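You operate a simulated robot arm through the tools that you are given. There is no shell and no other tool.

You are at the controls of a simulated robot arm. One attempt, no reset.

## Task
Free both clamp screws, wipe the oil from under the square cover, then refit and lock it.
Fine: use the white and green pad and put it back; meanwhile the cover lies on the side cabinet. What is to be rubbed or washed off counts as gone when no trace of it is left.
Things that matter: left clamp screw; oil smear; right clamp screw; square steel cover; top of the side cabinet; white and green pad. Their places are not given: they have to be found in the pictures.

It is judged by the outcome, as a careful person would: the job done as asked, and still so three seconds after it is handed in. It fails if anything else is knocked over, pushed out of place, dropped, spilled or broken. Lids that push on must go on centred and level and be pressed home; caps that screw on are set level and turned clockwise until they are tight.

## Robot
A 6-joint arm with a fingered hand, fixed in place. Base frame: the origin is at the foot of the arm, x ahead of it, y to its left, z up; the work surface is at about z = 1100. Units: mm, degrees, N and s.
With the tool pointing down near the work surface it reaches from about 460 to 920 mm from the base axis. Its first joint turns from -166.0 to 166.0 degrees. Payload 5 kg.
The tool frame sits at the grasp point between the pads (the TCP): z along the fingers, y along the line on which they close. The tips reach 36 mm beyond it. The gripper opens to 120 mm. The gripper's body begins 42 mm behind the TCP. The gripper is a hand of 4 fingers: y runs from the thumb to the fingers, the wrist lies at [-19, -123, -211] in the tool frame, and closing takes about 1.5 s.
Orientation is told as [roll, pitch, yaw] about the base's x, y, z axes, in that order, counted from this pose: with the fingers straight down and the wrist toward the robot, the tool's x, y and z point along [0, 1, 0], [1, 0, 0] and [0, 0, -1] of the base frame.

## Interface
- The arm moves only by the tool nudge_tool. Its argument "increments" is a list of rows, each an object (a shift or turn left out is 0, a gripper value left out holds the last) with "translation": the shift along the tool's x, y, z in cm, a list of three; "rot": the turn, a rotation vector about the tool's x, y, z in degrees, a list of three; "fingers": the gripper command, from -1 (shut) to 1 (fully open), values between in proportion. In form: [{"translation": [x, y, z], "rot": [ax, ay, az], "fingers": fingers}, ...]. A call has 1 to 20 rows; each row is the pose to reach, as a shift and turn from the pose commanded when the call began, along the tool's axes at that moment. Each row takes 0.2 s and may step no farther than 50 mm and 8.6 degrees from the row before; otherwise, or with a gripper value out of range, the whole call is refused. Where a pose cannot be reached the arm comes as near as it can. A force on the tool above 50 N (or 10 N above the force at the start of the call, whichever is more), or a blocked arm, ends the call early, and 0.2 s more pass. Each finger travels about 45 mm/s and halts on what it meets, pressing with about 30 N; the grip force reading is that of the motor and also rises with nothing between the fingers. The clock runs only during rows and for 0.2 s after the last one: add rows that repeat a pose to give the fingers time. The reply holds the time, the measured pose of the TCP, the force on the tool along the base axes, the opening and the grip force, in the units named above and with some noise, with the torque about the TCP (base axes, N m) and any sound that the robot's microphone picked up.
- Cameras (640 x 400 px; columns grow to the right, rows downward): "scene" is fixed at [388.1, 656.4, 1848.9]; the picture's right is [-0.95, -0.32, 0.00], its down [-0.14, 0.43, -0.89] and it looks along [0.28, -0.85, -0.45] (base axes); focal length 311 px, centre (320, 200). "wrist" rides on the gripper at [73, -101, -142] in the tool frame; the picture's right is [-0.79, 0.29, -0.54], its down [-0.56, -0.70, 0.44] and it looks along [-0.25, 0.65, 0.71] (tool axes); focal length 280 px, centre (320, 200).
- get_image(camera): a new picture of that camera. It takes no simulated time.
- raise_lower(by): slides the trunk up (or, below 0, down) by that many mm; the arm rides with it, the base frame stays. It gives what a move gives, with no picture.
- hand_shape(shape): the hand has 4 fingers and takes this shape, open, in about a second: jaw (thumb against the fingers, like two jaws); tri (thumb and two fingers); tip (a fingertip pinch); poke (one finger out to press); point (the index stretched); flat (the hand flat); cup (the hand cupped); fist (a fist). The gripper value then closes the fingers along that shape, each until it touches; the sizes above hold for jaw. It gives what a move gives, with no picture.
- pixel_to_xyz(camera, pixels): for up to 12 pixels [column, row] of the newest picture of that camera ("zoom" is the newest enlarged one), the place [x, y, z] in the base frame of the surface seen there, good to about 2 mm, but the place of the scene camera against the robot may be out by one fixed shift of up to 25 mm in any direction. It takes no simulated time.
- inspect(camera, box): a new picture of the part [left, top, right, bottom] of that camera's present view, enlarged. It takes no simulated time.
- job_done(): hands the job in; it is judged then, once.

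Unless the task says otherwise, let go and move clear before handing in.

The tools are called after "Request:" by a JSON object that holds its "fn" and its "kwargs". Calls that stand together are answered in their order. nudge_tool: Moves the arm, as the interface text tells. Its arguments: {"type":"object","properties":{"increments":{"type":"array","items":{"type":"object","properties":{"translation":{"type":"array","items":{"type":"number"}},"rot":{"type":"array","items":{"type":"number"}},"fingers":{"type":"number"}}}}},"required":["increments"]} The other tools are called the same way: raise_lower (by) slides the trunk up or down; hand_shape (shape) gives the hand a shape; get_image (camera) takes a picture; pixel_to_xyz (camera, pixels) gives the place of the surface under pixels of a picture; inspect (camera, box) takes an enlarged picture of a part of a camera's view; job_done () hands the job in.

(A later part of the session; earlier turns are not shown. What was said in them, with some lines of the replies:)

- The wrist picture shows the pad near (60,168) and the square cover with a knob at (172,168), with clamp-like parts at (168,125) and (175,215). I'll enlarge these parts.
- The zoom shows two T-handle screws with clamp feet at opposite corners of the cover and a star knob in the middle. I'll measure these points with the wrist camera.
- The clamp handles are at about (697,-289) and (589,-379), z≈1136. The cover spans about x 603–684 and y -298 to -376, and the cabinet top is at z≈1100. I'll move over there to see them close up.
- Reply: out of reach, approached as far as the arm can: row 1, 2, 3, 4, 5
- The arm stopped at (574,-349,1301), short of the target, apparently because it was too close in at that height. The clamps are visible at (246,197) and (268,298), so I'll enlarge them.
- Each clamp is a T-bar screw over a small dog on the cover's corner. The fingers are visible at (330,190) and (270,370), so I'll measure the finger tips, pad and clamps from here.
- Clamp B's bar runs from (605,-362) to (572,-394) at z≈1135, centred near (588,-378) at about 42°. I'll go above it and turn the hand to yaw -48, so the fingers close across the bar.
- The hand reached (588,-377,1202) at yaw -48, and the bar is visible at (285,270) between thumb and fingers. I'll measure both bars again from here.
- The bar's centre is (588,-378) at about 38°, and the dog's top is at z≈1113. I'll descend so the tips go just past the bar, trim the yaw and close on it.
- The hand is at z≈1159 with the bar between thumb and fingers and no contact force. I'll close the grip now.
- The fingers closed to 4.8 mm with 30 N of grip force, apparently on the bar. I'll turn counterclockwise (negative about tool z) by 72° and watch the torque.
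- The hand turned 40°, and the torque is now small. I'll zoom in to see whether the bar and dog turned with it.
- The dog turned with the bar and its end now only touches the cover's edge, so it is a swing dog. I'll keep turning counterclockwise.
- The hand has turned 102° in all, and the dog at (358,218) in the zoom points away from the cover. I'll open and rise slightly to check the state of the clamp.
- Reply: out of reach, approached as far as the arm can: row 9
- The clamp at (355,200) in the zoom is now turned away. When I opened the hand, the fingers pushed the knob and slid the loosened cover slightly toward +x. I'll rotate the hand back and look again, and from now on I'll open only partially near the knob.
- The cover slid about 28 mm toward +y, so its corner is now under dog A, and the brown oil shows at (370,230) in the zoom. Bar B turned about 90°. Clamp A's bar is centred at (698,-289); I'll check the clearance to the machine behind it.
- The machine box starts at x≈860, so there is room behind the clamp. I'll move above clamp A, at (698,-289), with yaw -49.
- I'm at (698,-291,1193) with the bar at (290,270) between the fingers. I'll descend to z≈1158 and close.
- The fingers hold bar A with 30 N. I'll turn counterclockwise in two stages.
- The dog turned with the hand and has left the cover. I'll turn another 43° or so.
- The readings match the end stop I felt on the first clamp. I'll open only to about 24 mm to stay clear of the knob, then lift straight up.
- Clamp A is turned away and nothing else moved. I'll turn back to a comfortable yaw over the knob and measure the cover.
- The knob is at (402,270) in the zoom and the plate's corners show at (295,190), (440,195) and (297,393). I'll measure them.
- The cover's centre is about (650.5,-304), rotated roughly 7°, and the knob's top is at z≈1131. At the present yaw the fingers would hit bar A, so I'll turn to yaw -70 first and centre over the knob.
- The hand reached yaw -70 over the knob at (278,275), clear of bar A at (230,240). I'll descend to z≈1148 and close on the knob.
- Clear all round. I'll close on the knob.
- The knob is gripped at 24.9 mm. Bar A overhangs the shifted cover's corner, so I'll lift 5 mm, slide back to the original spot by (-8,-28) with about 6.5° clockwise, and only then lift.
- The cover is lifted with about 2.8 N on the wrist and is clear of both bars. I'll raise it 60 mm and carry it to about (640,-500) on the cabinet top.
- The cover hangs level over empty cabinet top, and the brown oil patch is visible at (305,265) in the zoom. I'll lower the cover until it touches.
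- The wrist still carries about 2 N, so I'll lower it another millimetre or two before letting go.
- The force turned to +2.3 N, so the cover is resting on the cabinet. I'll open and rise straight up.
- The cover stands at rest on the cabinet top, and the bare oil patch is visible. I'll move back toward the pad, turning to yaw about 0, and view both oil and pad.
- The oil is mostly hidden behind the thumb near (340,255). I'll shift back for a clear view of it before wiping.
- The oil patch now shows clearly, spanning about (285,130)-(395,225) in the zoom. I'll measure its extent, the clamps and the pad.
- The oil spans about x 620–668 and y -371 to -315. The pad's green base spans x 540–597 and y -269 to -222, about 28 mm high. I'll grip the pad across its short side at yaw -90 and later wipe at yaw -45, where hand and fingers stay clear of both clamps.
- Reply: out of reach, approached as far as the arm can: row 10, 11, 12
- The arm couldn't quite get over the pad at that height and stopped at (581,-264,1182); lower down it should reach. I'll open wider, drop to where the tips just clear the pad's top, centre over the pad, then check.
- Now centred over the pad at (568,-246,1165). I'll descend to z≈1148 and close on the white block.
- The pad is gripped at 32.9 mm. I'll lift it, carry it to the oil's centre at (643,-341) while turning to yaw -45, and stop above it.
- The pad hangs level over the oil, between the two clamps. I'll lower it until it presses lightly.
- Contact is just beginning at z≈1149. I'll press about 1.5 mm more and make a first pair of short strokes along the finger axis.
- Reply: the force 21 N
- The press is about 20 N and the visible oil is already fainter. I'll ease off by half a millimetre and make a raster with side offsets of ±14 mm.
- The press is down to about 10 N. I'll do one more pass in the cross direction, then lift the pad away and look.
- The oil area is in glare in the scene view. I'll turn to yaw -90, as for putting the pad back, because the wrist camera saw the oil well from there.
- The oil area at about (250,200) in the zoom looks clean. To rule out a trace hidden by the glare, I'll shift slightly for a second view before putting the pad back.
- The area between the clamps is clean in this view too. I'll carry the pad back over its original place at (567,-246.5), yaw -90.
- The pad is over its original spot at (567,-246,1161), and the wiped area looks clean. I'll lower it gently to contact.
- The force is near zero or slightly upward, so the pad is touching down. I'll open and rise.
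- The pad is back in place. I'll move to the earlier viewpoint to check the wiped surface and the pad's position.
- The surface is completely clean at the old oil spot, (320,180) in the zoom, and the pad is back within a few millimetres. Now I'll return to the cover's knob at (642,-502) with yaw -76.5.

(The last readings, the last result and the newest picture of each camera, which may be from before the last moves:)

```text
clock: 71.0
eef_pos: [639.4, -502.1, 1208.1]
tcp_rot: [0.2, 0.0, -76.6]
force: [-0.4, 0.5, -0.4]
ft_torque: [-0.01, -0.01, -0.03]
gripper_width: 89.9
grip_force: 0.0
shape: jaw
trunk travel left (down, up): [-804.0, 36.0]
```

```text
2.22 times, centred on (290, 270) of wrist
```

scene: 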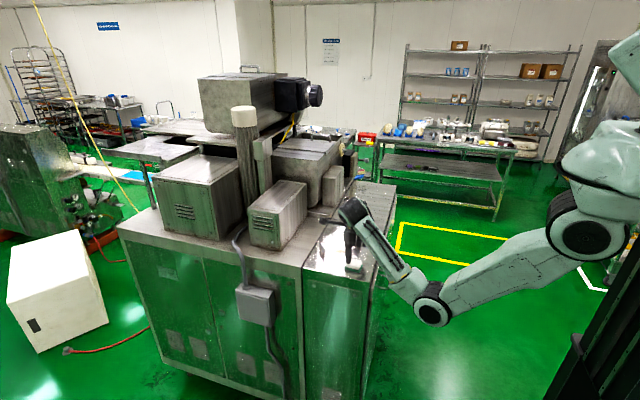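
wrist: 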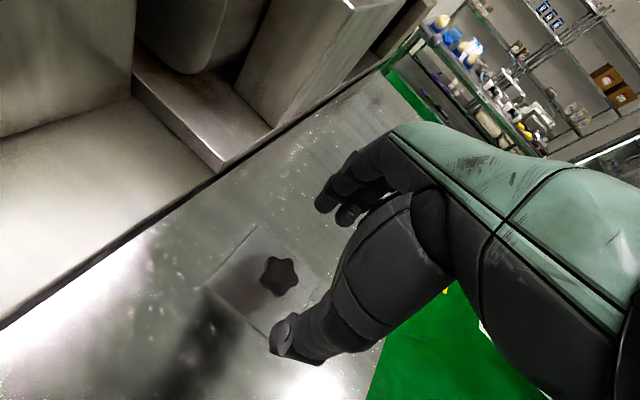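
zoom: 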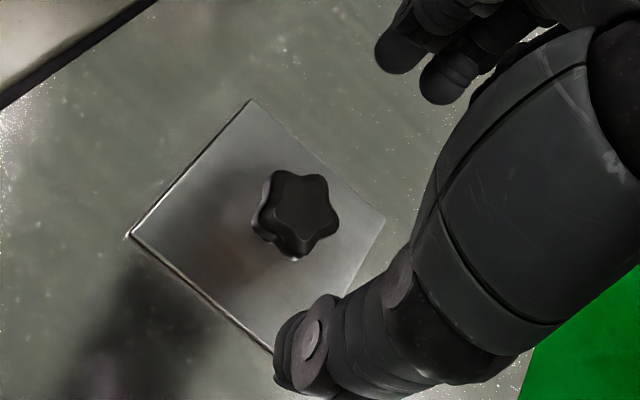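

The cover sits as I left it, with its knob at (300,212) in the zoom. I'll measure its corners to get its orientation.

Request:
{"fn": "pixel_to_xyz", "kwargs": {"camera": "zoom", "pixels": [[250, 104], [133, 234], [383, 220], [270, 348], [300, 205], [278, 195], [335, 215], [300, 178], [295, 245], [190, 170], [200, 293], [318, 162]]}}

```text
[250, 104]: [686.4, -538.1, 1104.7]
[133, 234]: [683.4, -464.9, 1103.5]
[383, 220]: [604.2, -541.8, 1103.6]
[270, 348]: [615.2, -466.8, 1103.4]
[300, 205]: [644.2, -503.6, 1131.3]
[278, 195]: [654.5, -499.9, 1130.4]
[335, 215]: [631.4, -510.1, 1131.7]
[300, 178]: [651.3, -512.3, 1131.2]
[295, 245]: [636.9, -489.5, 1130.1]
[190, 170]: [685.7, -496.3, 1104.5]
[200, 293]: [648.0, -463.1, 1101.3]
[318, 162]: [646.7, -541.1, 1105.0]
```

The cover's centre is about (643.7,-503), rotated only about 1–2°. I'll centre on the knob, descend to z≈1148 and grip it.

Request:
{"fn": "nudge_tool", "kwargs": {"increments": [{"translation": [0.37, 0.15, 1.5], "fingers": 0.5}, {"translation": [0.37, 0.15, 3], "fingers": 0.4}, {"translation": [0.37, 0.15, 4.5], "fingers": 0.4}, {"translation": [0.37, 0.15, 5.95], "fingers": 0.4}, {"translation": [0.37, 0.15, 5.95], "fingers": -1}, {"translation": [0.37, 0.15, 5.95], "fingers": -1}, {"translation": [0.37, 0.15, 5.95], "fingers": -1}, {"translation": [0.37, 0.15, 5.95], "fingers": -1}, {"translation": [0.37, 0.15, 5.95], "fingers": -1}, {"translation": [0.37, 0.15, 5.95], "fingers": -1}]}}

Request:
{"fn": "inspect", "kwargs": {"camera": "wrist", "box": [180, 180, 400, 360]}}

```text
clock: 73.2
eef_pos: [646.2, -501.3, 1146.3]
tcp_rot: [0.1, 0.0, -76.5]
force: [0.1, 0.3, 0.3]
ft_torque: [-0.05, -0.04, 0.01]
gripper_width: 24.9
grip_force: 30.0
shape: jaw
trunk travel left (down, up): [-804.0, 36.0]
```

```text
2.22 times, centred on (290, 270) of wrist
```

zoom: 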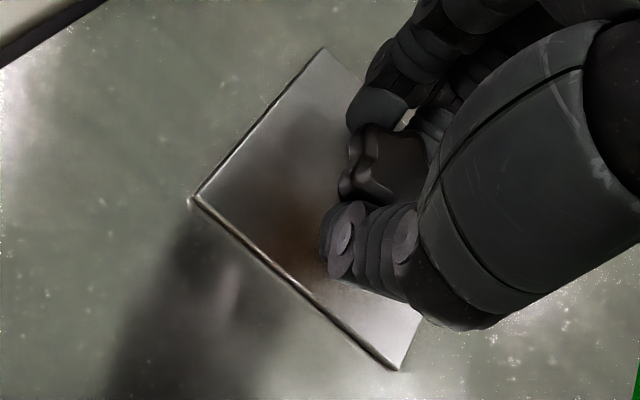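

The knob is gripped at 24.9 mm, as before. I'll lift 60 mm and carry the cover back above its place, centred at (643,-334).

Request:
{"fn": "nudge_tool", "kwargs": {"increments": [{"translation": [0, 0, -2], "fingers": -1}, {"translation": [0, 0, -4], "fingers": -1}, {"translation": [0, 0, -5.5], "fingers": -1}, {"translation": [0.9, -3.8, -5.5], "fingers": -1}, {"translation": [1.8, -7.6, -5.5], "fingers": -1}, {"translation": [2.7, -11.4, -5.5], "fingers": -1}, {"translation": [3.6, -15, -5.5], "fingers": -1}, {"translation": [3.93, -16.4, -5.5], "fingers": -1}, {"translation": [3.93, -16.4, -5.5], "fingers": -1}, {"translation": [3.93, -16.4, -4.5], "fingers": -1}]}}

Request:
{"fn": "get_image", "kwargs": {"camera": "wrist"}}

Request:
{"fn": "inspect", "kwargs": {"camera": "wrist", "box": [150, 160, 410, 360]}}

Request:
{"fn": "inspect", "kwargs": {"camera": "scene", "box": [310, 200, 390, 280]}}

```text
clock: 75.4
eef_pos: [646.0, -333.6, 1191.6]
tcp_rot: [0.2, -0.1, -76.5]
force: [0.4, 0.7, -2.5]
ft_torque: [-0.01, 0.0, 0.01]
gripper_width: 25.2
grip_force: 30.5
shape: jaw
trunk travel left (down, up): [-804.0, 36.0]
```

```text
taken
```

wrist: 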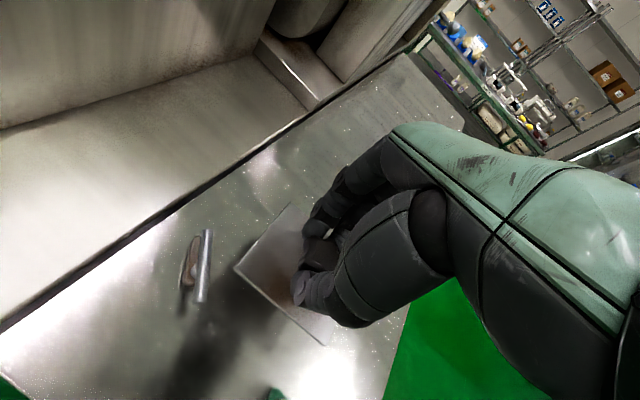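

```text
2.00 times, centred on (280, 260) of wrist
```

zoom: 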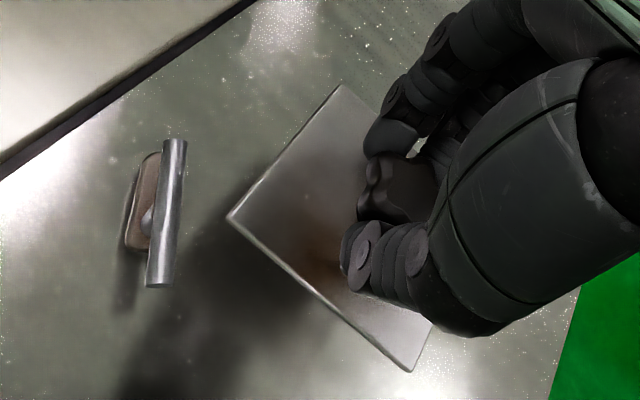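

```text
5.00 times, centred on (350, 240) of scene
```

zoom: 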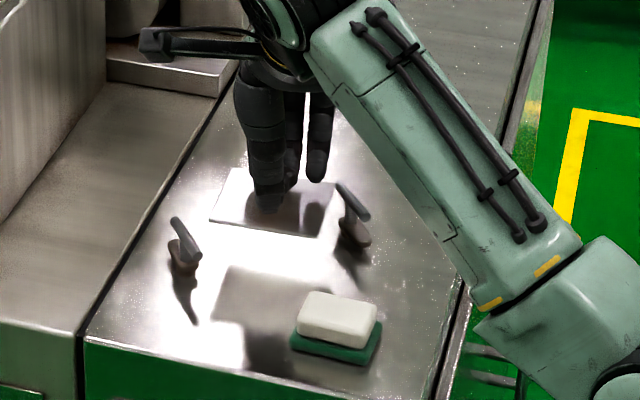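

The cover hangs level above its place. I'll measure its corners in the wrist view before lowering it.

Request:
{"fn": "inspect", "kwargs": {"camera": "wrist", "box": [150, 160, 410, 360]}}

Request:
{"fn": "pixel_to_xyz", "kwargs": {"camera": "zoom", "pixels": [[340, 92], [234, 217], [409, 366], [285, 155], [320, 288], [290, 262], [360, 322], [173, 142], [158, 284], [310, 125], [255, 190]]}}

```text
2.00 times, centred on (280, 260) of wrist
```

zoom: 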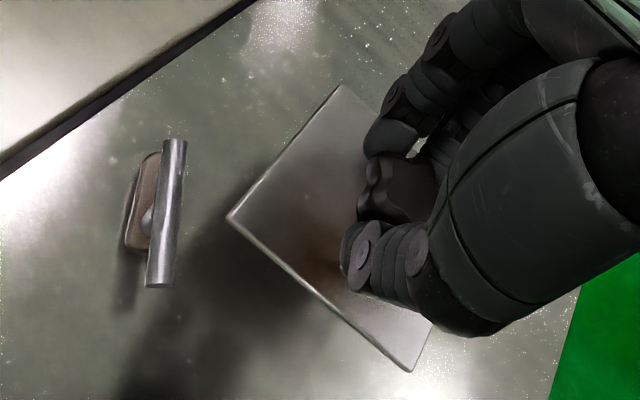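

```text
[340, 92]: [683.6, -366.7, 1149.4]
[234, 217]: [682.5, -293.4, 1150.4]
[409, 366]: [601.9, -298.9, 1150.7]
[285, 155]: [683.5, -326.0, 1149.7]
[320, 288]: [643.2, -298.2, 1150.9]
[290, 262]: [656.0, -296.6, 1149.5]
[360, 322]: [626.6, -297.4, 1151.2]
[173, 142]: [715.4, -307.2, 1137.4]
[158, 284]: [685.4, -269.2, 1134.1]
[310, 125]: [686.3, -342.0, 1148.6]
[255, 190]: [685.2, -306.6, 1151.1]
```

The cover's centre agrees with the original within about 1 mm, but it is rotated roughly +2.5°. I'll turn it 2.5° clockwise and lower it most of the way.

Request:
{"fn": "nudge_tool", "kwargs": {"increments": [{"translation": [0, 0, 1], "rot": [0, 0, 2.5], "fingers": -1}, {"translation": [0, 0, 2], "rot": [0, 0, 2.5], "fingers": -1}, {"translation": [0, 0, 3], "rot": [0, 0, 2.5], "fingers": -1}, {"translation": [0, 0, 3.8], "rot": [0, 0, 2.5], "fingers": -1}, {"translation": [0, 0, 4.1], "rot": [0, 0, 2.5], "fingers": -1}]}}

Request:
{"fn": "get_image", "kwargs": {"camera": "wrist"}}

Request:
{"fn": "inspect", "kwargs": {"camera": "wrist", "box": [150, 160, 410, 360]}}

```text
clock: 76.6
eef_pos: [646.7, -333.2, 1149.9]
tcp_rot: [0.2, -0.1, -79.0]
force: [0.3, -0.3, -1.9]
ft_torque: [0.02, 0.01, 0.05]
gripper_width: 25.0
grip_force: 30.0
shape: jaw
trunk travel left (down, up): [-804.0, 36.0]
```

```text
taken
```

wrist: 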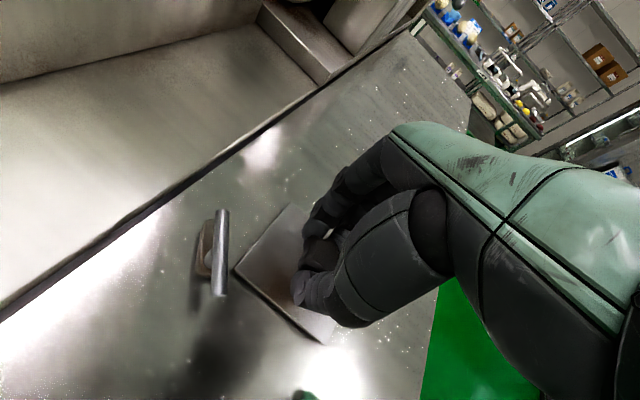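

```text
2.00 times, centred on (280, 260) of wrist
```

zoom: 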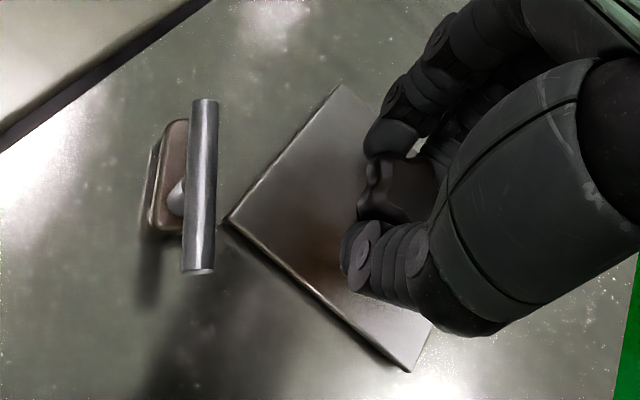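

Request:
{"fn": "pixel_to_xyz", "kwargs": {"camera": "zoom", "pixels": [[340, 92], [234, 220], [409, 366], [285, 157], [320, 288], [290, 264], [360, 323], [310, 125], [258, 190], [203, 102], [198, 268]]}}

```text
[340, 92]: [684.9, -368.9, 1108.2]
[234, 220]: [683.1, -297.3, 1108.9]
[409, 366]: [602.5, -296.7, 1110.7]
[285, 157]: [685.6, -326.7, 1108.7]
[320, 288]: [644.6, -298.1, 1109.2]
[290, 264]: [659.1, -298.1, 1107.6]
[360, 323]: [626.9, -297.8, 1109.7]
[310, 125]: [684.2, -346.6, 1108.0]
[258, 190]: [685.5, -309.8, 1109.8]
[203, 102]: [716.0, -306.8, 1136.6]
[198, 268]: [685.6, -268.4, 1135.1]
```

Now the edges read x 602.5–685 and y -297.7 with almost no rotation, just as at the start. I'll lower the last 4–5 mm to contact.

Request:
{"fn": "nudge_tool", "kwargs": {"increments": [{"translation": [0, 0, 0.2], "fingers": -1}, {"translation": [0, 0, 0.35], "fingers": -1}, {"translation": [0, 0, 0.45], "fingers": -1}]}}

```text
clock: 77.4
eef_pos: [646.1, -333.5, 1145.6]
tcp_rot: [0.2, -0.1, -79.0]
force: [0.7, 0.2, 0.1]
ft_torque: [-0.06, 0.0, 0.02]
gripper_width: 25.1
grip_force: 29.8
shape: jaw
trunk travel left (down, up): [-804.0, 36.0]
```

The load has gone from -2.5 to about 0 N, so the plate touches. I'll press 1 mm more to seat it flat.

Request:
{"fn": "nudge_tool", "kwargs": {"increments": [{"translation": [0, 0, 0.08], "fingers": -1}, {"translation": [0, 0, 0.08], "fingers": -1}]}}

Request:
{"fn": "inspect", "kwargs": {"camera": "wrist", "box": [150, 160, 410, 360]}}

Request:
{"fn": "pixel_to_xyz", "kwargs": {"camera": "zoom", "pixels": [[340, 92], [234, 222], [409, 368], [285, 158], [320, 291], [290, 266], [360, 325]]}}

```text
clock: 78.0
eef_pos: [647.0, -332.3, 1145.2]
tcp_rot: [0.2, -0.1, -79.0]
force: [0.6, -0.7, 1.3]
ft_torque: [-0.16, -0.05, 0.01]
gripper_width: 25.1
grip_force: 29.8
shape: jaw
trunk travel left (down, up): [-804.0, 36.0]
```

```text
2.00 times, centred on (280, 260) of wrist
```

zoom: 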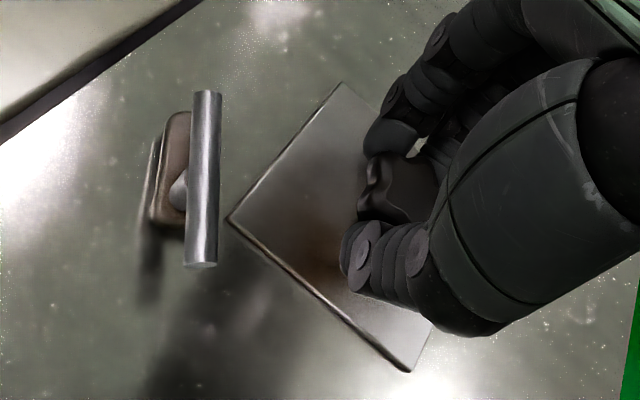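

```text
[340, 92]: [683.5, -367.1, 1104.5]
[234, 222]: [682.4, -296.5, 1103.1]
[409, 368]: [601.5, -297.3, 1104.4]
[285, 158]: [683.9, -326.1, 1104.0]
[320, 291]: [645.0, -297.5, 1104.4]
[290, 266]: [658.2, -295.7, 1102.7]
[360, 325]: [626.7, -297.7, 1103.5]
```

The plate is seated flat at z≈1103–1104 in the right place. I'll open moderately and rise.

Request:
{"fn": "nudge_tool", "kwargs": {"increments": [{"fingers": -0.3}, {"fingers": 0.2}, {"fingers": 0.2}, {"fingers": 0.2}, {"translation": [0, 0, -2], "fingers": 0.2}, {"translation": [0, 0, -4], "fingers": 0.2}, {"translation": [0, 0, -6], "fingers": 0.2}]}}

Request:
{"fn": "get_image", "kwargs": {"camera": "wrist"}}

Request:
{"fn": "inspect", "kwargs": {"camera": "wrist", "box": [150, 160, 410, 360]}}

Request:
{"fn": "pixel_to_xyz", "kwargs": {"camera": "zoom", "pixels": [[150, 160], [155, 260]]}}

```text
clock: 79.6
eef_pos: [646.2, -333.4, 1206.3]
tcp_rot: [0.1, 0.0, -79.0]
force: [0.9, -0.2, -0.5]
ft_torque: [-0.01, 0.0, 0.0]
gripper_width: 71.6
grip_force: 0.1
shape: jaw
trunk travel left (down, up): [-804.0, 36.0]
```

```text
taken
```

wrist: 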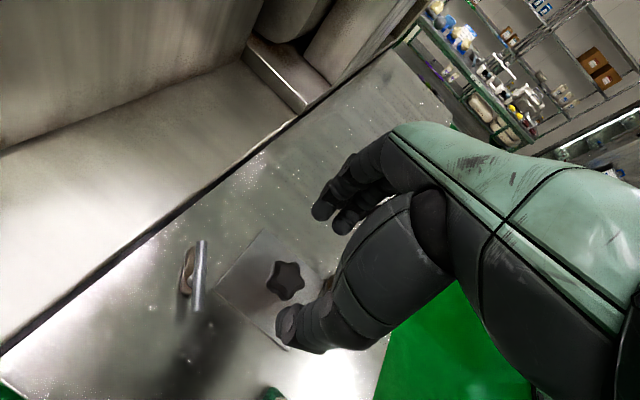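

```text
2.00 times, centred on (280, 260) of wrist
```

zoom: 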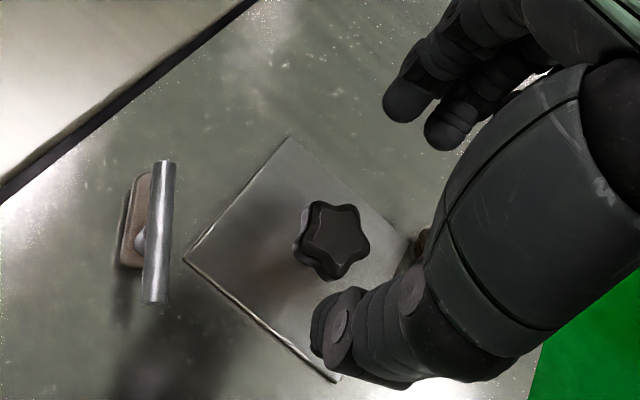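

```text
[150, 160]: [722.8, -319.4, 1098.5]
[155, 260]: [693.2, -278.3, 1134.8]
```

The cover is in place. Next I lock clamp A: its bar is centred at (699,-289) at about -50°. I'll go above it at yaw +40 with the fingers only about 42 mm apart, so they clear the knob.

Request:
{"fn": "nudge_tool", "kwargs": {"increments": [{"translation": [0.5, -0.3, 0], "rot": [0, 0, -8], "fingers": -0.3}, {"translation": [1, -0.6, 0], "rot": [0, 0, -16], "fingers": -0.3}, {"translation": [1.5, -0.9, 0], "rot": [0, 0, -24], "fingers": -0.3}, {"translation": [2, -1.2, 0], "rot": [0, 0, -32], "fingers": -0.3}, {"translation": [2.5, -1.5, 0], "rot": [0, 0, -40], "fingers": -0.3}, {"translation": [3, -1.8, 0], "rot": [0, 0, -48], "fingers": -0.3}, {"translation": [3.5, -2.1, 0], "rot": [0, 0, -56], "fingers": -0.3}, {"translation": [4, -2.4, 0.2], "rot": [0, 0, -64], "fingers": -0.3}, {"translation": [4.5, -2.7, 0.4], "rot": [0, 0, -72], "fingers": -0.3}, {"translation": [5, -3, 0.6], "rot": [0, 0, -80], "fingers": -0.3}, {"translation": [5.5, -3.3, 0.6], "rot": [0, 0, -88], "fingers": -0.3}, {"translation": [6.07, -3.45, 0.6], "rot": [0, 0, -96], "fingers": -0.3}, {"translation": [6.07, -3.45, 0.6], "rot": [0, 0, -104], "fingers": -0.3}, {"translation": [6.07, -3.45, 0.6], "rot": [0, 0, -112], "fingers": -0.3}, {"translation": [6.07, -3.45, 0.6], "rot": [0, 0, -119], "fingers": -0.3}, {"translation": [6.07, -3.45, 0.8], "rot": [0, 0, -119], "fingers": -0.3}]}}

Request:
{"fn": "get_image", "kwargs": {"camera": "wrist"}}

Request:
{"fn": "inspect", "kwargs": {"camera": "wrist", "box": [180, 200, 380, 360]}}

```text
clock: 83.0
eef_pos: [699.4, -287.1, 1198.4]
tcp_rot: [-0.1, -0.1, 40.0]
force: [0.4, -0.5, 0.0]
ft_torque: [-0.03, 0.01, 0.02]
gripper_width: 42.1
grip_force: 0.1
shape: jaw
trunk travel left (down, up): [-804.0, 36.0]
```

```text
taken
```

wrist: 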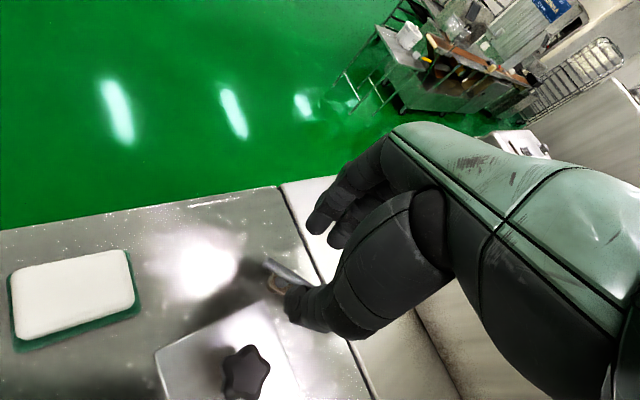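

```text
2.50 times, centred on (280, 280) of wrist
```

zoom: 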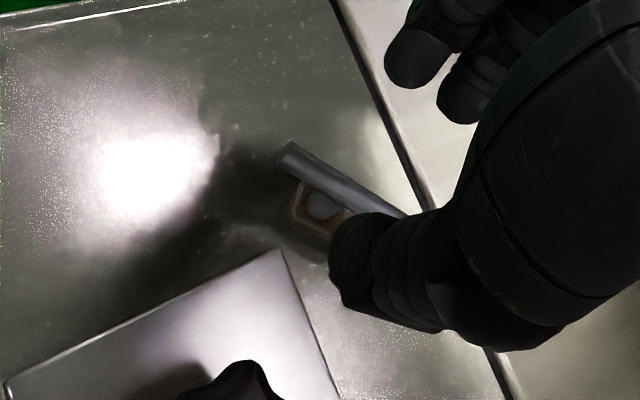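

The bar is at (340,180) in the zoom, between thumb and fingers. I'll measure it against the thumb before descending.

Request:
{"fn": "pixel_to_xyz", "kwargs": {"camera": "zoom", "pixels": [[284, 155], [340, 182], [390, 208], [345, 265], [410, 55], [460, 95], [295, 215], [320, 205]]}}

```text
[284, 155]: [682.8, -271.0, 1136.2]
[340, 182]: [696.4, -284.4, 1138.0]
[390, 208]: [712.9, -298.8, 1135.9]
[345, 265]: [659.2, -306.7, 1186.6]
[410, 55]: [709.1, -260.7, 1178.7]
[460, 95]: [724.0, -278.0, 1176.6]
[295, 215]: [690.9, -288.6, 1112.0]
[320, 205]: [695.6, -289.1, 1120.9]
```

The bar runs through about (698,-287), nicely between the digits. I'll descend to z≈1157 and close.

Request:
{"fn": "nudge_tool", "kwargs": {"increments": [{"translation": [0, 0, 1.5], "fingers": -0.3}, {"translation": [0, 0, 3], "fingers": -0.3}, {"translation": [0, 0, 4.1], "fingers": -0.3}, {"translation": [0, 0, 4.1], "fingers": -0.3}]}}

Request:
{"fn": "nudge_tool", "kwargs": {"increments": [{"fingers": -1}, {"fingers": -1}, {"fingers": -1}, {"fingers": -1}, {"fingers": -1}]}}

Request:
{"fn": "get_image", "kwargs": {"camera": "wrist"}}

Request:
{"fn": "inspect", "kwargs": {"camera": "scene", "box": [310, 200, 390, 280]}}

```text
clock: 84.0
eef_pos: [698.2, -287.7, 1155.4]
tcp_rot: [-0.2, 0.0, 40.0]
force: [0.2, -0.2, 0.4]
ft_torque: [0.01, -0.02, 0.0]
gripper_width: 42.6
grip_force: 0.0
shape: jaw
trunk travel left (down, up): [-804.0, 36.0]
```

```text
clock: 85.2
eef_pos: [698.5, -289.6, 1155.3]
tcp_rot: [0.0, -0.1, 40.0]
force: [-3.6, -1.0, -4.3]
ft_torque: [-0.03, 0.11, -0.05]
gripper_width: 3.1
grip_force: 30.2
shape: jaw
trunk travel left (down, up): [-804.0, 36.0]
```

```text
taken
```

wrist: 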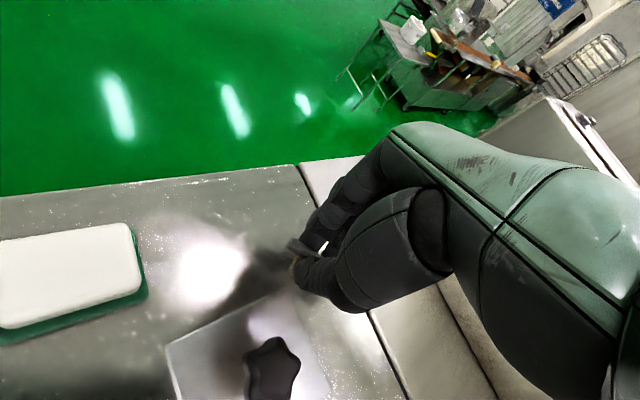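

```text
5.00 times, centred on (350, 240) of scene
```

zoom: 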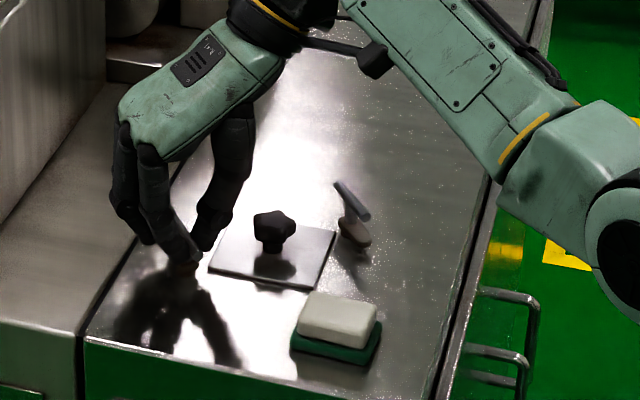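

Bar A is gripped. I'll turn clockwise (positive about tool z) in stages, watching the torque.

Request:
{"fn": "nudge_tool", "kwargs": {"increments": [{"rot": [0, 0, 8], "fingers": -1}, {"rot": [0, 0, 16], "fingers": -1}, {"rot": [0, 0, 24], "fingers": -1}, {"rot": [0, 0, 32], "fingers": -1}, {"rot": [0, 0, 40], "fingers": -1}, {"rot": [0, 0, 48], "fingers": -1}, {"rot": [0, 0, 56], "fingers": -1}, {"rot": [0, 0, 64], "fingers": -1}]}}

Request:
{"fn": "get_image", "kwargs": {"camera": "wrist"}}

Request:
{"fn": "inspect", "kwargs": {"camera": "scene", "box": [310, 200, 390, 280]}}

```text
clock: 87.0
eef_pos: [700.2, -287.5, 1155.2]
tcp_rot: [0.0, 0.0, -24.2]
force: [-0.5, 2.6, -7.3]
ft_torque: [0.04, 0.07, 0.03]
gripper_width: 3.1
grip_force: 30.1
shape: jaw
trunk travel left (down, up): [-804.0, 36.0]
```

```text
taken
```

wrist: 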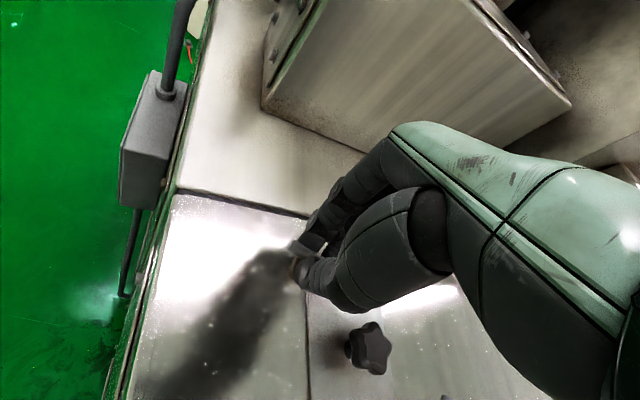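

```text
5.00 times, centred on (350, 240) of scene
```

zoom: 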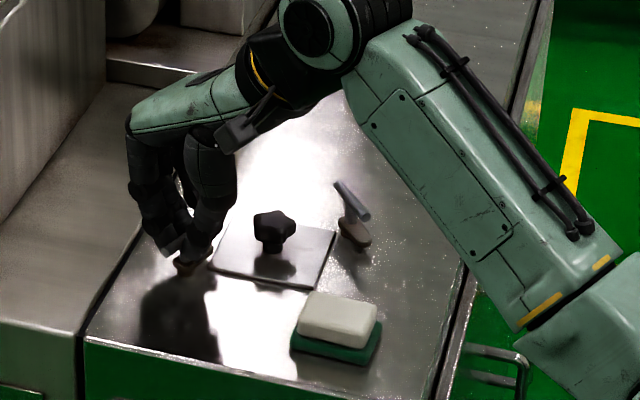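

The bar turned smoothly through 64° and the cover has not moved. I'll continue another 28°.

Request:
{"fn": "nudge_tool", "kwargs": {"increments": [{"rot": [0, 0, 7], "fingers": -1}, {"rot": [0, 0, 14], "fingers": -1}, {"rot": [0, 0, 21], "fingers": -1}, {"rot": [0, 0, 28], "fingers": -1}]}}

Request:
{"fn": "inspect", "kwargs": {"camera": "scene", "box": [310, 200, 390, 280]}}

Request:
{"fn": "get_image", "kwargs": {"camera": "wrist"}}

```text
clock: 88.0
eef_pos: [699.5, -287.9, 1156.7]
tcp_rot: [0.1, -0.1, -52.1]
force: [3.3, 1.8, -9.7]
ft_torque: [0.01, -0.05, 0.02]
gripper_width: 2.9
grip_force: 29.8
shape: jaw
trunk travel left (down, up): [-804.0, 36.0]
```

```text
5.00 times, centred on (350, 240) of scene
```

zoom: 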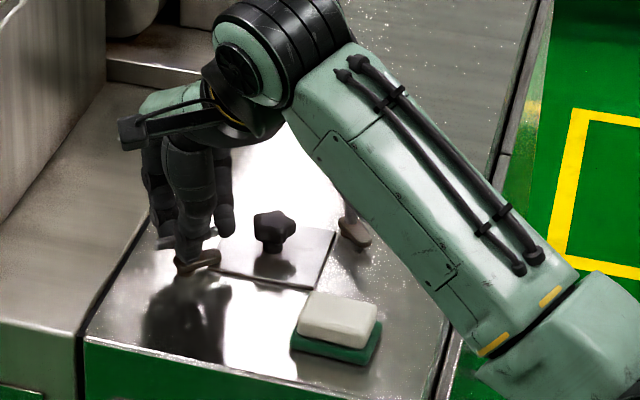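

```text
taken
```

wrist: 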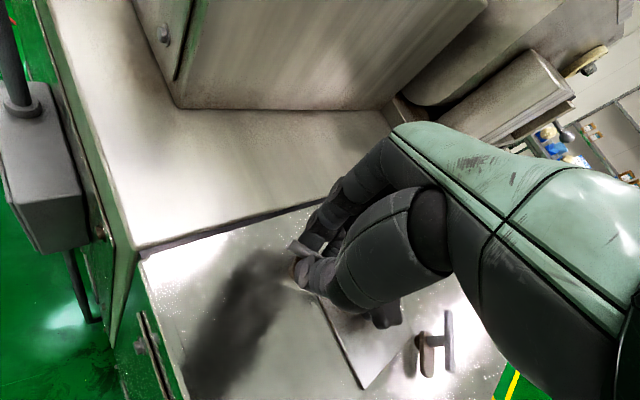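

The dog overlaps the cover's corner again, but there is no torque build-up yet. I'll turn a few degrees more until it feels tight.

Request:
{"fn": "nudge_tool", "kwargs": {"increments": [{"rot": [0, 0, 4], "fingers": -1}, {"rot": [0, 0, 8], "fingers": -1}, {"rot": [0, 0, 8], "fingers": -1}]}}

```text
clock: 88.8
eef_pos: [700.5, -285.9, 1156.3]
tcp_rot: [-0.1, -0.2, -60.0]
force: [5.3, 1.7, -7.5]
ft_torque: [0.01, -0.14, 0.19]
gripper_width: 3.4
grip_force: 30.3
shape: jaw
trunk travel left (down, up): [-804.0, 36.0]
```

The torque has risen to 0.19 N·m, so the stop has been met. I'll turn 5° more to make it firmly tight.

Request:
{"fn": "nudge_tool", "kwargs": {"increments": [{"rot": [0, 0, 3], "fingers": -1}, {"rot": [0, 0, 6], "fingers": -1}, {"rot": [0, 0, 6], "fingers": -1}]}}

Request:
{"fn": "inspect", "kwargs": {"camera": "scene", "box": [310, 200, 390, 280]}}

```text
clock: 89.6
eef_pos: [699.1, -287.6, 1154.8]
tcp_rot: [0.1, 0.0, -66.0]
force: [6.4, 4.0, -8.5]
ft_torque: [0.06, -0.13, 0.23]
gripper_width: 3.1
grip_force: 30.2
shape: jaw
trunk travel left (down, up): [-804.0, 36.0]
```

```text
5.00 times, centred on (350, 240) of scene
```

zoom: 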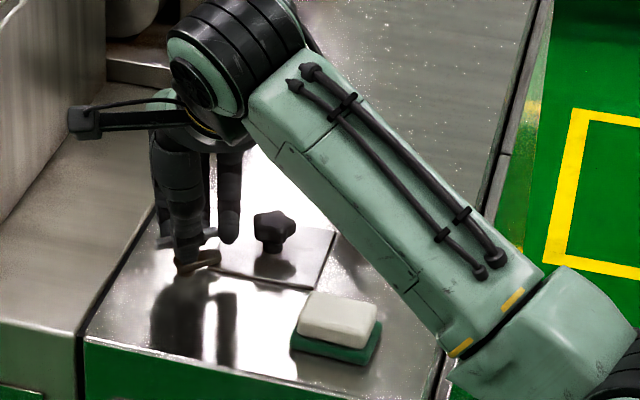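

The clamp holds against 0.23 N·m, so it is tight. I'll open moderately and rise to inspect it.

Request:
{"fn": "nudge_tool", "kwargs": {"increments": [{"fingers": -0.3}, {"fingers": -0.2}, {"fingers": -0.2}, {"fingers": -0.2}, {"translation": [0, 0, -2], "fingers": -0.2}, {"translation": [0, 0, -4.2], "fingers": -0.2}, {"translation": [0, 0, -4.2], "fingers": -0.2}]}}

Request:
{"fn": "get_image", "kwargs": {"camera": "wrist"}}

Request:
{"fn": "inspect", "kwargs": {"camera": "wrist", "box": [200, 220, 480, 400]}}

Request:
{"fn": "pixel_to_xyz", "kwargs": {"camera": "zoom", "pixels": [[160, 60], [165, 110]]}}

```text
clock: 91.2
eef_pos: [699.4, -288.5, 1198.5]
tcp_rot: [0.1, 0.0, -66.0]
force: [0.2, 0.5, -0.5]
ft_torque: [0.02, 0.0, -0.02]
gripper_width: 47.9
grip_force: 0.0
shape: jaw
trunk travel left (down, up): [-804.0, 36.0]
```

```text
taken
```

wrist: 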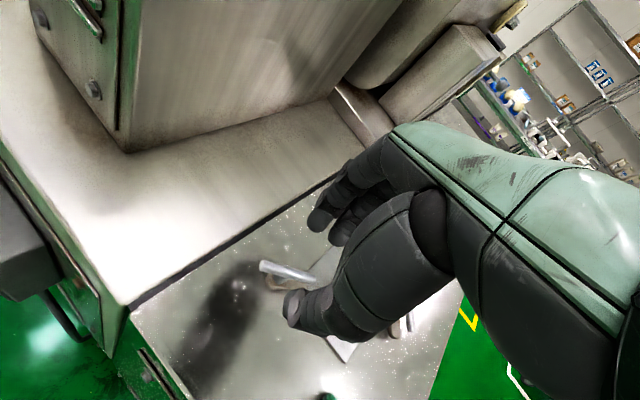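

```text
2.22 times, centred on (340, 310) of wrist
```

zoom: 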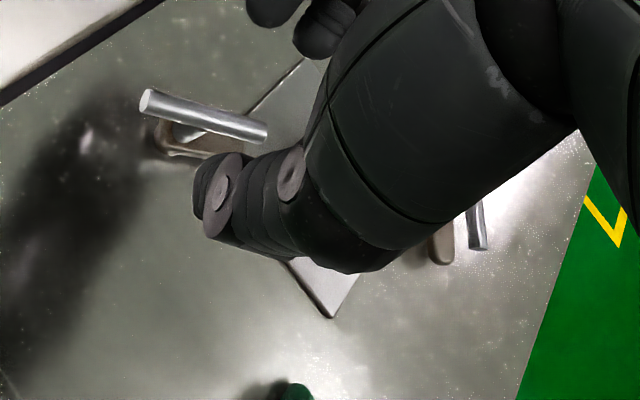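

```text
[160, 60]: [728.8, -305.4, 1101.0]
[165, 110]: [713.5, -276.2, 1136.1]
```

Clamp A's bar shows at (205,115) in the zoom, over the corner again. I'll measure its angle.

Request:
{"fn": "pixel_to_xyz", "kwargs": {"camera": "zoom", "pixels": [[146, 100], [263, 131], [205, 115], [295, 75], [330, 312], [470, 215], [482, 240], [170, 145]]}}

```text
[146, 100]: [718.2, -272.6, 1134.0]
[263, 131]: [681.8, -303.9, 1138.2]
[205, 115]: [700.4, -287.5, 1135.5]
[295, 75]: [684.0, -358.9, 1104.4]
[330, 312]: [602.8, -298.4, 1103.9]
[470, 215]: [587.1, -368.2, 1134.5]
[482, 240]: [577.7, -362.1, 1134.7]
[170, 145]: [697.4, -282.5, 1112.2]
```

Bar A is at 40.7°, the same as at the start, so it is locked. Now I'll go to clamp B at (588.5,-378) with yaw +41 and the fingers about 42 mm apart.

Request:
{"fn": "nudge_tool", "kwargs": {"increments": [{"translation": [-1, 0.3, 0], "rot": [0, 0, -8], "fingers": -0.3}, {"translation": [-2, 0.6, 0], "rot": [0, 0, -16], "fingers": -0.3}, {"translation": [-3, 0.9, 0], "rot": [0, 0, -24], "fingers": -0.3}, {"translation": [-4, 1.2, 0], "rot": [0, 0, -32], "fingers": -0.3}, {"translation": [-5, 1.5, 0], "rot": [0, 0, -40], "fingers": -0.3}, {"translation": [-6, 1.8, 0], "rot": [0, 0, -48], "fingers": -0.3}, {"translation": [-7, 2.1, 0.2], "rot": [0, 0, -56], "fingers": -0.3}, {"translation": [-8, 2.4, 0.4], "rot": [0, 0, -64], "fingers": -0.3}, {"translation": [-9, 2.7, 0.6], "rot": [0, 0, -72], "fingers": -0.3}, {"translation": [-10, 3, 0.8], "rot": [0, 0, -80], "fingers": -0.3}, {"translation": [-11.5, 3.3, 0.8], "rot": [0, 0, -88], "fingers": -0.3}, {"translation": [-13, 3.5, 0.8], "rot": [0, 0, -96], "fingers": -0.3}, {"translation": [-13.78, 3.67, 0.8], "rot": [0, 0, -102], "fingers": -0.3}, {"translation": [-13.78, 3.67, 0.8], "rot": [0, 0, -107], "fingers": -0.3}, {"translation": [-13.78, 3.67, 0.8], "rot": [0, 0, -107], "fingers": -0.3}]}}

Request:
{"fn": "get_image", "kwargs": {"camera": "wrist"}}

Request:
{"fn": "inspect", "kwargs": {"camera": "wrist", "box": [180, 200, 380, 360]}}

Request:
{"fn": "pixel_to_xyz", "kwargs": {"camera": "zoom", "pixels": [[284, 155], [340, 182], [390, 208], [345, 265], [410, 55], [460, 95]]}}

```text
clock: 94.4
eef_pos: [587.0, -377.1, 1190.6]
tcp_rot: [0.0, 0.0, 41.1]
force: [-0.4, -0.9, -0.2]
ft_torque: [-0.01, 0.0, 0.0]
gripper_width: 42.3
grip_force: 0.1
shape: jaw
trunk travel left (down, up): [-804.0, 36.0]
```

```text
taken
```

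wrist: 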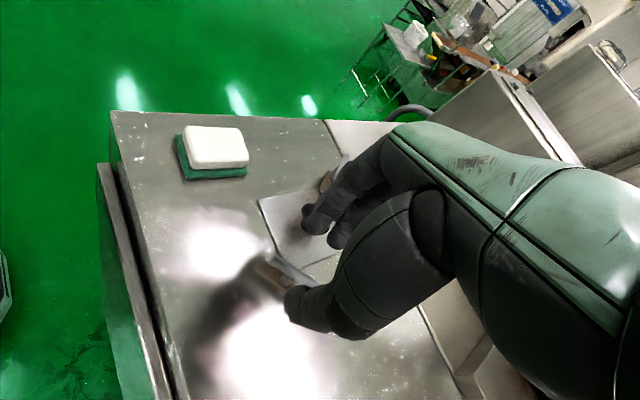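

```text
2.50 times, centred on (280, 280) of wrist
```

zoom: 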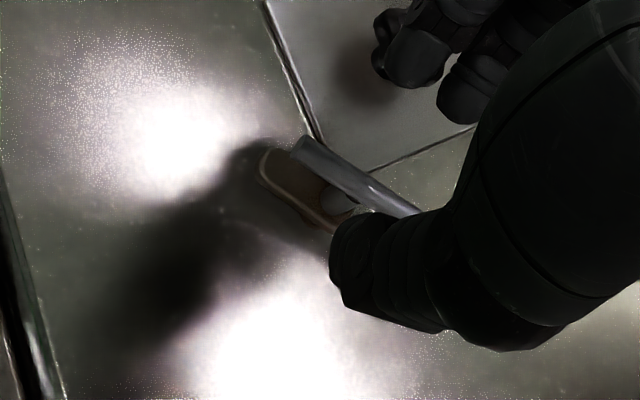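

```text
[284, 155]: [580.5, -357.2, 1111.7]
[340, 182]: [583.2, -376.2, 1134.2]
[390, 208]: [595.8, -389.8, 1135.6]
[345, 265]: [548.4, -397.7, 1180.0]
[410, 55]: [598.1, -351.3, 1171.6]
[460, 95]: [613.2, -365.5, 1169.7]
```

The bar is centred between the digits, and the fingers clear the knob by about 10 mm. I'll descend to z≈1156.

Request:
{"fn": "nudge_tool", "kwargs": {"increments": [{"translation": [0, -0.05, 1.2], "fingers": -0.3}, {"translation": [0, -0.05, 2.4], "fingers": -0.3}, {"translation": [0, -0.05, 3.4], "fingers": -0.3}, {"translation": [0, -0.05, 3.4], "fingers": -0.3}]}}

Request:
{"fn": "get_image", "kwargs": {"camera": "wrist"}}

Request:
{"fn": "inspect", "kwargs": {"camera": "scene", "box": [310, 200, 390, 280]}}

```text
clock: 95.4
eef_pos: [587.1, -378.3, 1155.9]
tcp_rot: [-0.1, 0.0, 40.9]
force: [0.3, 0.0, 0.4]
ft_torque: [0.01, 0.0, -0.04]
gripper_width: 42.3
grip_force: 0.1
shape: jaw
trunk travel left (down, up): [-804.0, 36.0]
```

```text
taken
```

wrist: 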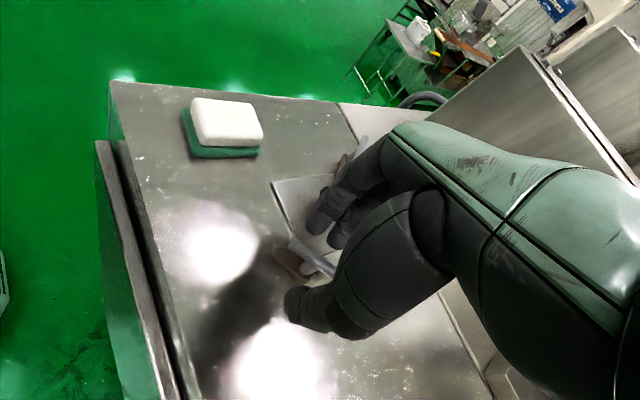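

```text
5.00 times, centred on (350, 240) of scene
```

zoom: 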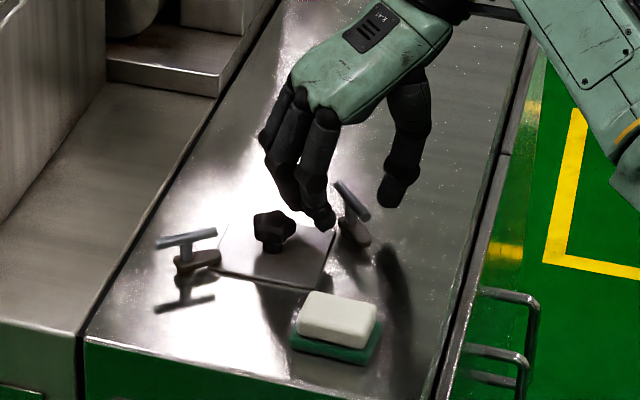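

No contact so far, and bar B stands between the fingers. I'll close on it.

Request:
{"fn": "nudge_tool", "kwargs": {"increments": [{"fingers": -1}, {"fingers": -1}, {"fingers": -1}, {"fingers": -1}, {"fingers": -1}]}}

Request:
{"fn": "inspect", "kwargs": {"camera": "wrist", "box": [180, 160, 380, 340]}}

```text
clock: 96.6
eef_pos: [587.0, -377.3, 1155.9]
tcp_rot: [0.0, -0.1, 41.0]
force: [-2.3, -0.5, -4.4]
ft_torque: [-0.01, 0.05, -0.01]
gripper_width: 3.5
grip_force: 30.0
shape: jaw
trunk travel left (down, up): [-804.0, 36.0]
```

```text
2.22 times, centred on (280, 250) of wrist
```

zoom: 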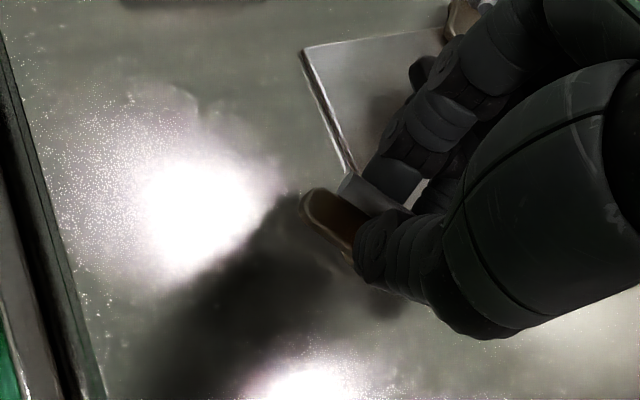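

Bar B is gripped at 3.5 mm. I'll turn clockwise 92°, the same as for clamp A.

Request:
{"fn": "nudge_tool", "kwargs": {"increments": [{"rot": [0, 0, 8], "fingers": -1}, {"rot": [0, 0, 16], "fingers": -1}, {"rot": [0, 0, 24], "fingers": -1}, {"rot": [0, 0, 32], "fingers": -1}, {"rot": [0, 0, 40], "fingers": -1}, {"rot": [0, 0, 48], "fingers": -1}, {"rot": [0, 0, 56], "fingers": -1}, {"rot": [0, 0, 64], "fingers": -1}, {"rot": [0, 0, 71], "fingers": -1}, {"rot": [0, 0, 78], "fingers": -1}, {"rot": [0, 0, 85], "fingers": -1}, {"rot": [0, 0, 92], "fingers": -1}]}}

Request:
{"fn": "get_image", "kwargs": {"camera": "wrist"}}

Request:
{"fn": "inspect", "kwargs": {"camera": "scene", "box": [310, 200, 390, 280]}}

```text
clock: 99.2
eef_pos: [589.7, -376.8, 1156.2]
tcp_rot: [0.0, -0.1, -51.1]
force: [9.4, 2.7, -6.3]
ft_torque: [0.05, -0.25, 0.07]
gripper_width: 3.2
grip_force: 30.1
shape: jaw
trunk travel left (down, up): [-804.0, 36.0]
```

```text
taken
```

wrist: 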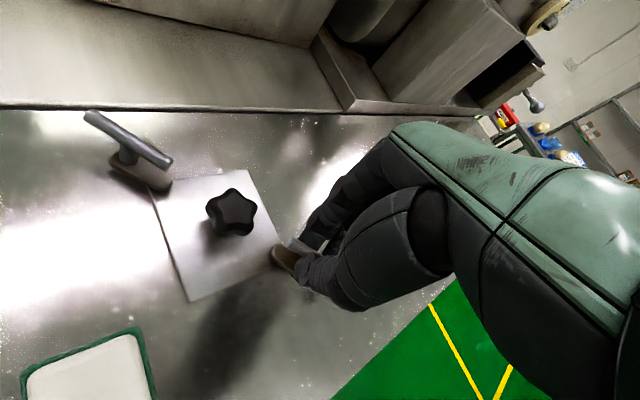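

```text
5.00 times, centred on (350, 240) of scene
```

zoom: 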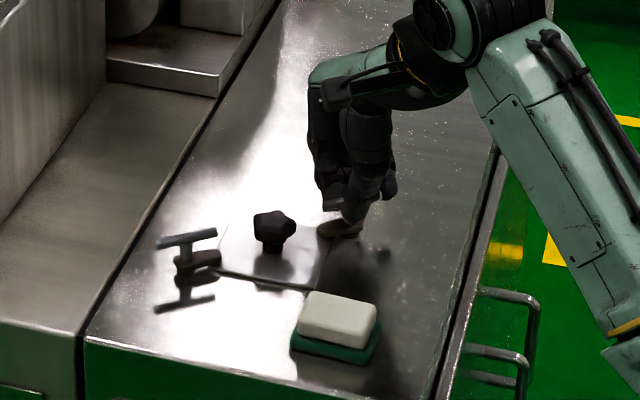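

The dog is back over the cover's corner at (340,228) in the zoom, and torque is just starting to rise. I'll turn about 12° further until it is tight.

Request:
{"fn": "nudge_tool", "kwargs": {"increments": [{"rot": [0, 0, 4], "fingers": -1}, {"rot": [0, 0, 8], "fingers": -1}, {"rot": [0, 0, 12], "fingers": -1}, {"rot": [0, 0, 14], "fingers": -1}, {"rot": [0, 0, 14], "fingers": -1}]}}

```text
clock: 100.4
eef_pos: [590.8, -375.7, 1155.7]
tcp_rot: [0.0, 0.0, -65.0]
force: [15.2, 4.6, -1.6]
ft_torque: [0.08, -0.36, 0.3]
gripper_width: 4.0
grip_force: 29.8
shape: jaw
trunk travel left (down, up): [-804.0, 36.0]
```

The torque is 0.30 N·m, so clamp B is tight. I'll release it, rise and inspect.

Request:
{"fn": "nudge_tool", "kwargs": {"increments": [{"fingers": -0.3}, {"fingers": -0.2}, {"fingers": -0.2}, {"fingers": -0.2}, {"translation": [0, 0, -2], "fingers": -0.2}, {"translation": [0, 0, -4.2], "fingers": -0.2}, {"translation": [0, 3, -5], "fingers": -0.2}, {"translation": [0, 6, -5.5], "fingers": -0.2}, {"translation": [0, 6, -5.5], "fingers": -0.2}]}}

Request:
{"fn": "get_image", "kwargs": {"camera": "wrist"}}

Request:
{"fn": "inspect", "kwargs": {"camera": "scene", "box": [310, 200, 390, 280]}}

```text
clock: 102.4
eef_pos: [614.2, -430.9, 1211.5]
tcp_rot: [0.0, -0.1, -65.0]
force: [1.1, -0.2, -0.2]
ft_torque: [-0.01, 0.01, 0.04]
gripper_width: 47.5
grip_force: 0.0
shape: jaw
trunk travel left (down, up): [-804.0, 36.0]
```

```text
taken
```

wrist: 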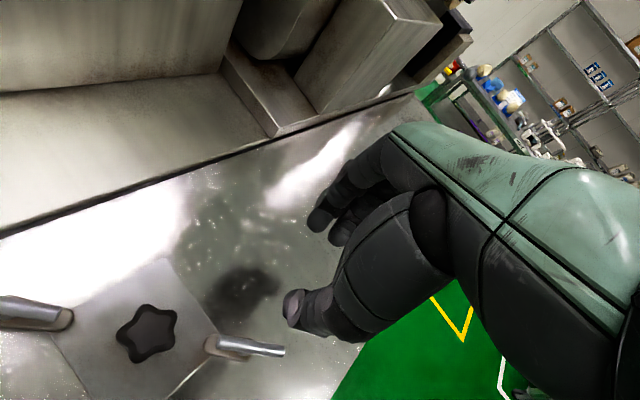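

```text
5.00 times, centred on (350, 240) of scene
```

zoom: 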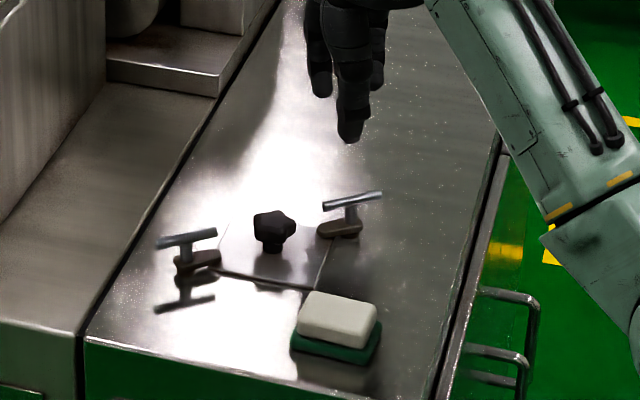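

Both clamps again sit over the corners as at the start, and the pad is in place. I'll move clear to near the starting pose and compare the views.

Request:
{"fn": "nudge_tool", "kwargs": {"increments": [{"translation": [-1, 0.2, -2], "rot": [0, 0, -7], "fingers": 0}, {"translation": [-2, 0.4, -4], "rot": [0, 0, -14], "fingers": 0.5}, {"translation": [-3.5, 0.6, -6], "rot": [0, 0, -21], "fingers": 1}, {"translation": [-5, 0.8, -8], "rot": [0, 0, -28], "fingers": 1}, {"translation": [-6.5, 1, -10], "rot": [0, 0, -35], "fingers": 1}, {"translation": [-8, 1.2, -12], "rot": [0, 0, -42], "fingers": 1}, {"translation": [-9.5, 1.4, -14], "rot": [0, 0, -49], "fingers": 1}, {"translation": [-11, 1.6, -14.9], "rot": [0, 0, -57], "fingers": 1}, {"translation": [-11.63, 1.74, -14.9], "rot": [0, 0, -65], "fingers": 1}, {"translation": [-11.63, 1.74, -14.9], "rot": [0, 0, -65], "fingers": 1}]}}

Request:
{"fn": "get_image", "kwargs": {"camera": "wrist"}}

Request:
{"fn": "inspect", "kwargs": {"camera": "wrist", "box": [0, 80, 260, 260]}}

Request:
{"fn": "pixel_to_xyz", "kwargs": {"camera": "zoom", "pixels": [[402, 72], [406, 132], [411, 198], [423, 258], [432, 330], [307, 224], [493, 210], [385, 155], [395, 280]]}}

Request:
{"fn": "get_image", "kwargs": {"camera": "scene"}}

```text
clock: 104.6
eef_pos: [514.2, -496.1, 1359.9]
tcp_rot: [-0.1, -0.2, 0.1]
force: [0.3, 0.5, 0.3]
ft_torque: [-0.03, -0.02, 0.03]
gripper_width: 119.7
grip_force: 0.0
shape: jaw
trunk travel left (down, up): [-804.0, 36.0]
```

```text
taken
```

wrist: 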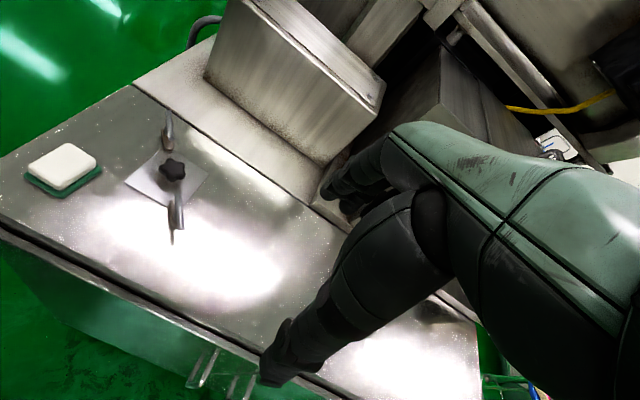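

```text
2.22 times, centred on (130, 170) of wrist
```

zoom: 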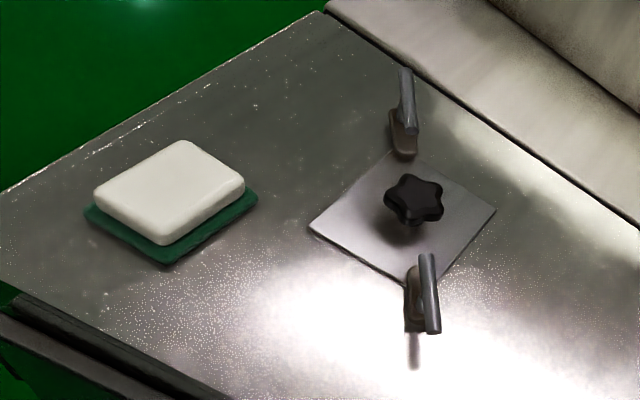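

```text
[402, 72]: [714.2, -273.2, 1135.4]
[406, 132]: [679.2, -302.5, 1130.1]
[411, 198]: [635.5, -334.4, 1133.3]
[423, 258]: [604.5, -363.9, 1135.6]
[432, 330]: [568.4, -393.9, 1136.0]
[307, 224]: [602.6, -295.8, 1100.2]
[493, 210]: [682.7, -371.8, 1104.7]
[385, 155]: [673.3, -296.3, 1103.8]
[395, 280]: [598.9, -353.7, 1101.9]
```

```text
taken
```

scene: 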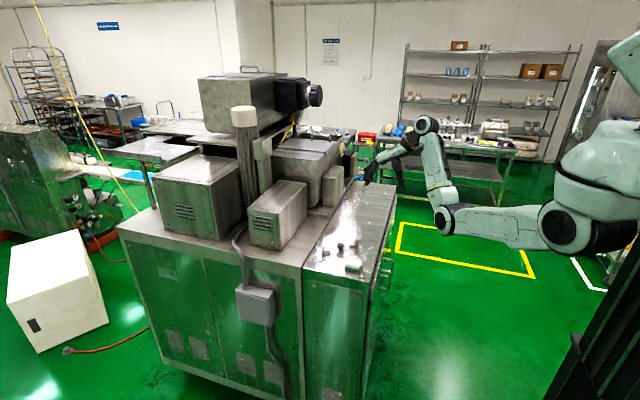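

From the starting pose, the cover, both clamps and the pad sit within about 3 mm of where they started. The surface is clean, the hand is empty and clear, and I'm handing the job in.

Request:
{"fn": "job_done", "kwargs": {}}

```text
The job is handed in.
```

The job is done and handed in: the oil is wiped away and the square cover is refitted and locked under both clamp screws. I haven't been told the judged result.

- **Clamp screws:** Both were freed with a quarter turn counterclockwise. After the cover went back on, both were turned clockwise to a firm stop. The one I measured afterwards is at its original angle, and the other looks the same as in the starting picture.
- **Oil:** I wiped it with the white and green pad, pressing with up to about 20 N. No trace of it showed in several views before I refitted the cover.
- **Cover:** It lay on the side cabinet during the wiping. It is now seated flat, within about 1 mm of its original position.
- **Pad:** It is back within about 3 mm of where it started.

When I let go of the first freed clamp, my fingers pushed the knob and the loosened cover slid about 28 mm. It touched only the other clamp's foot, and nothing else moved.
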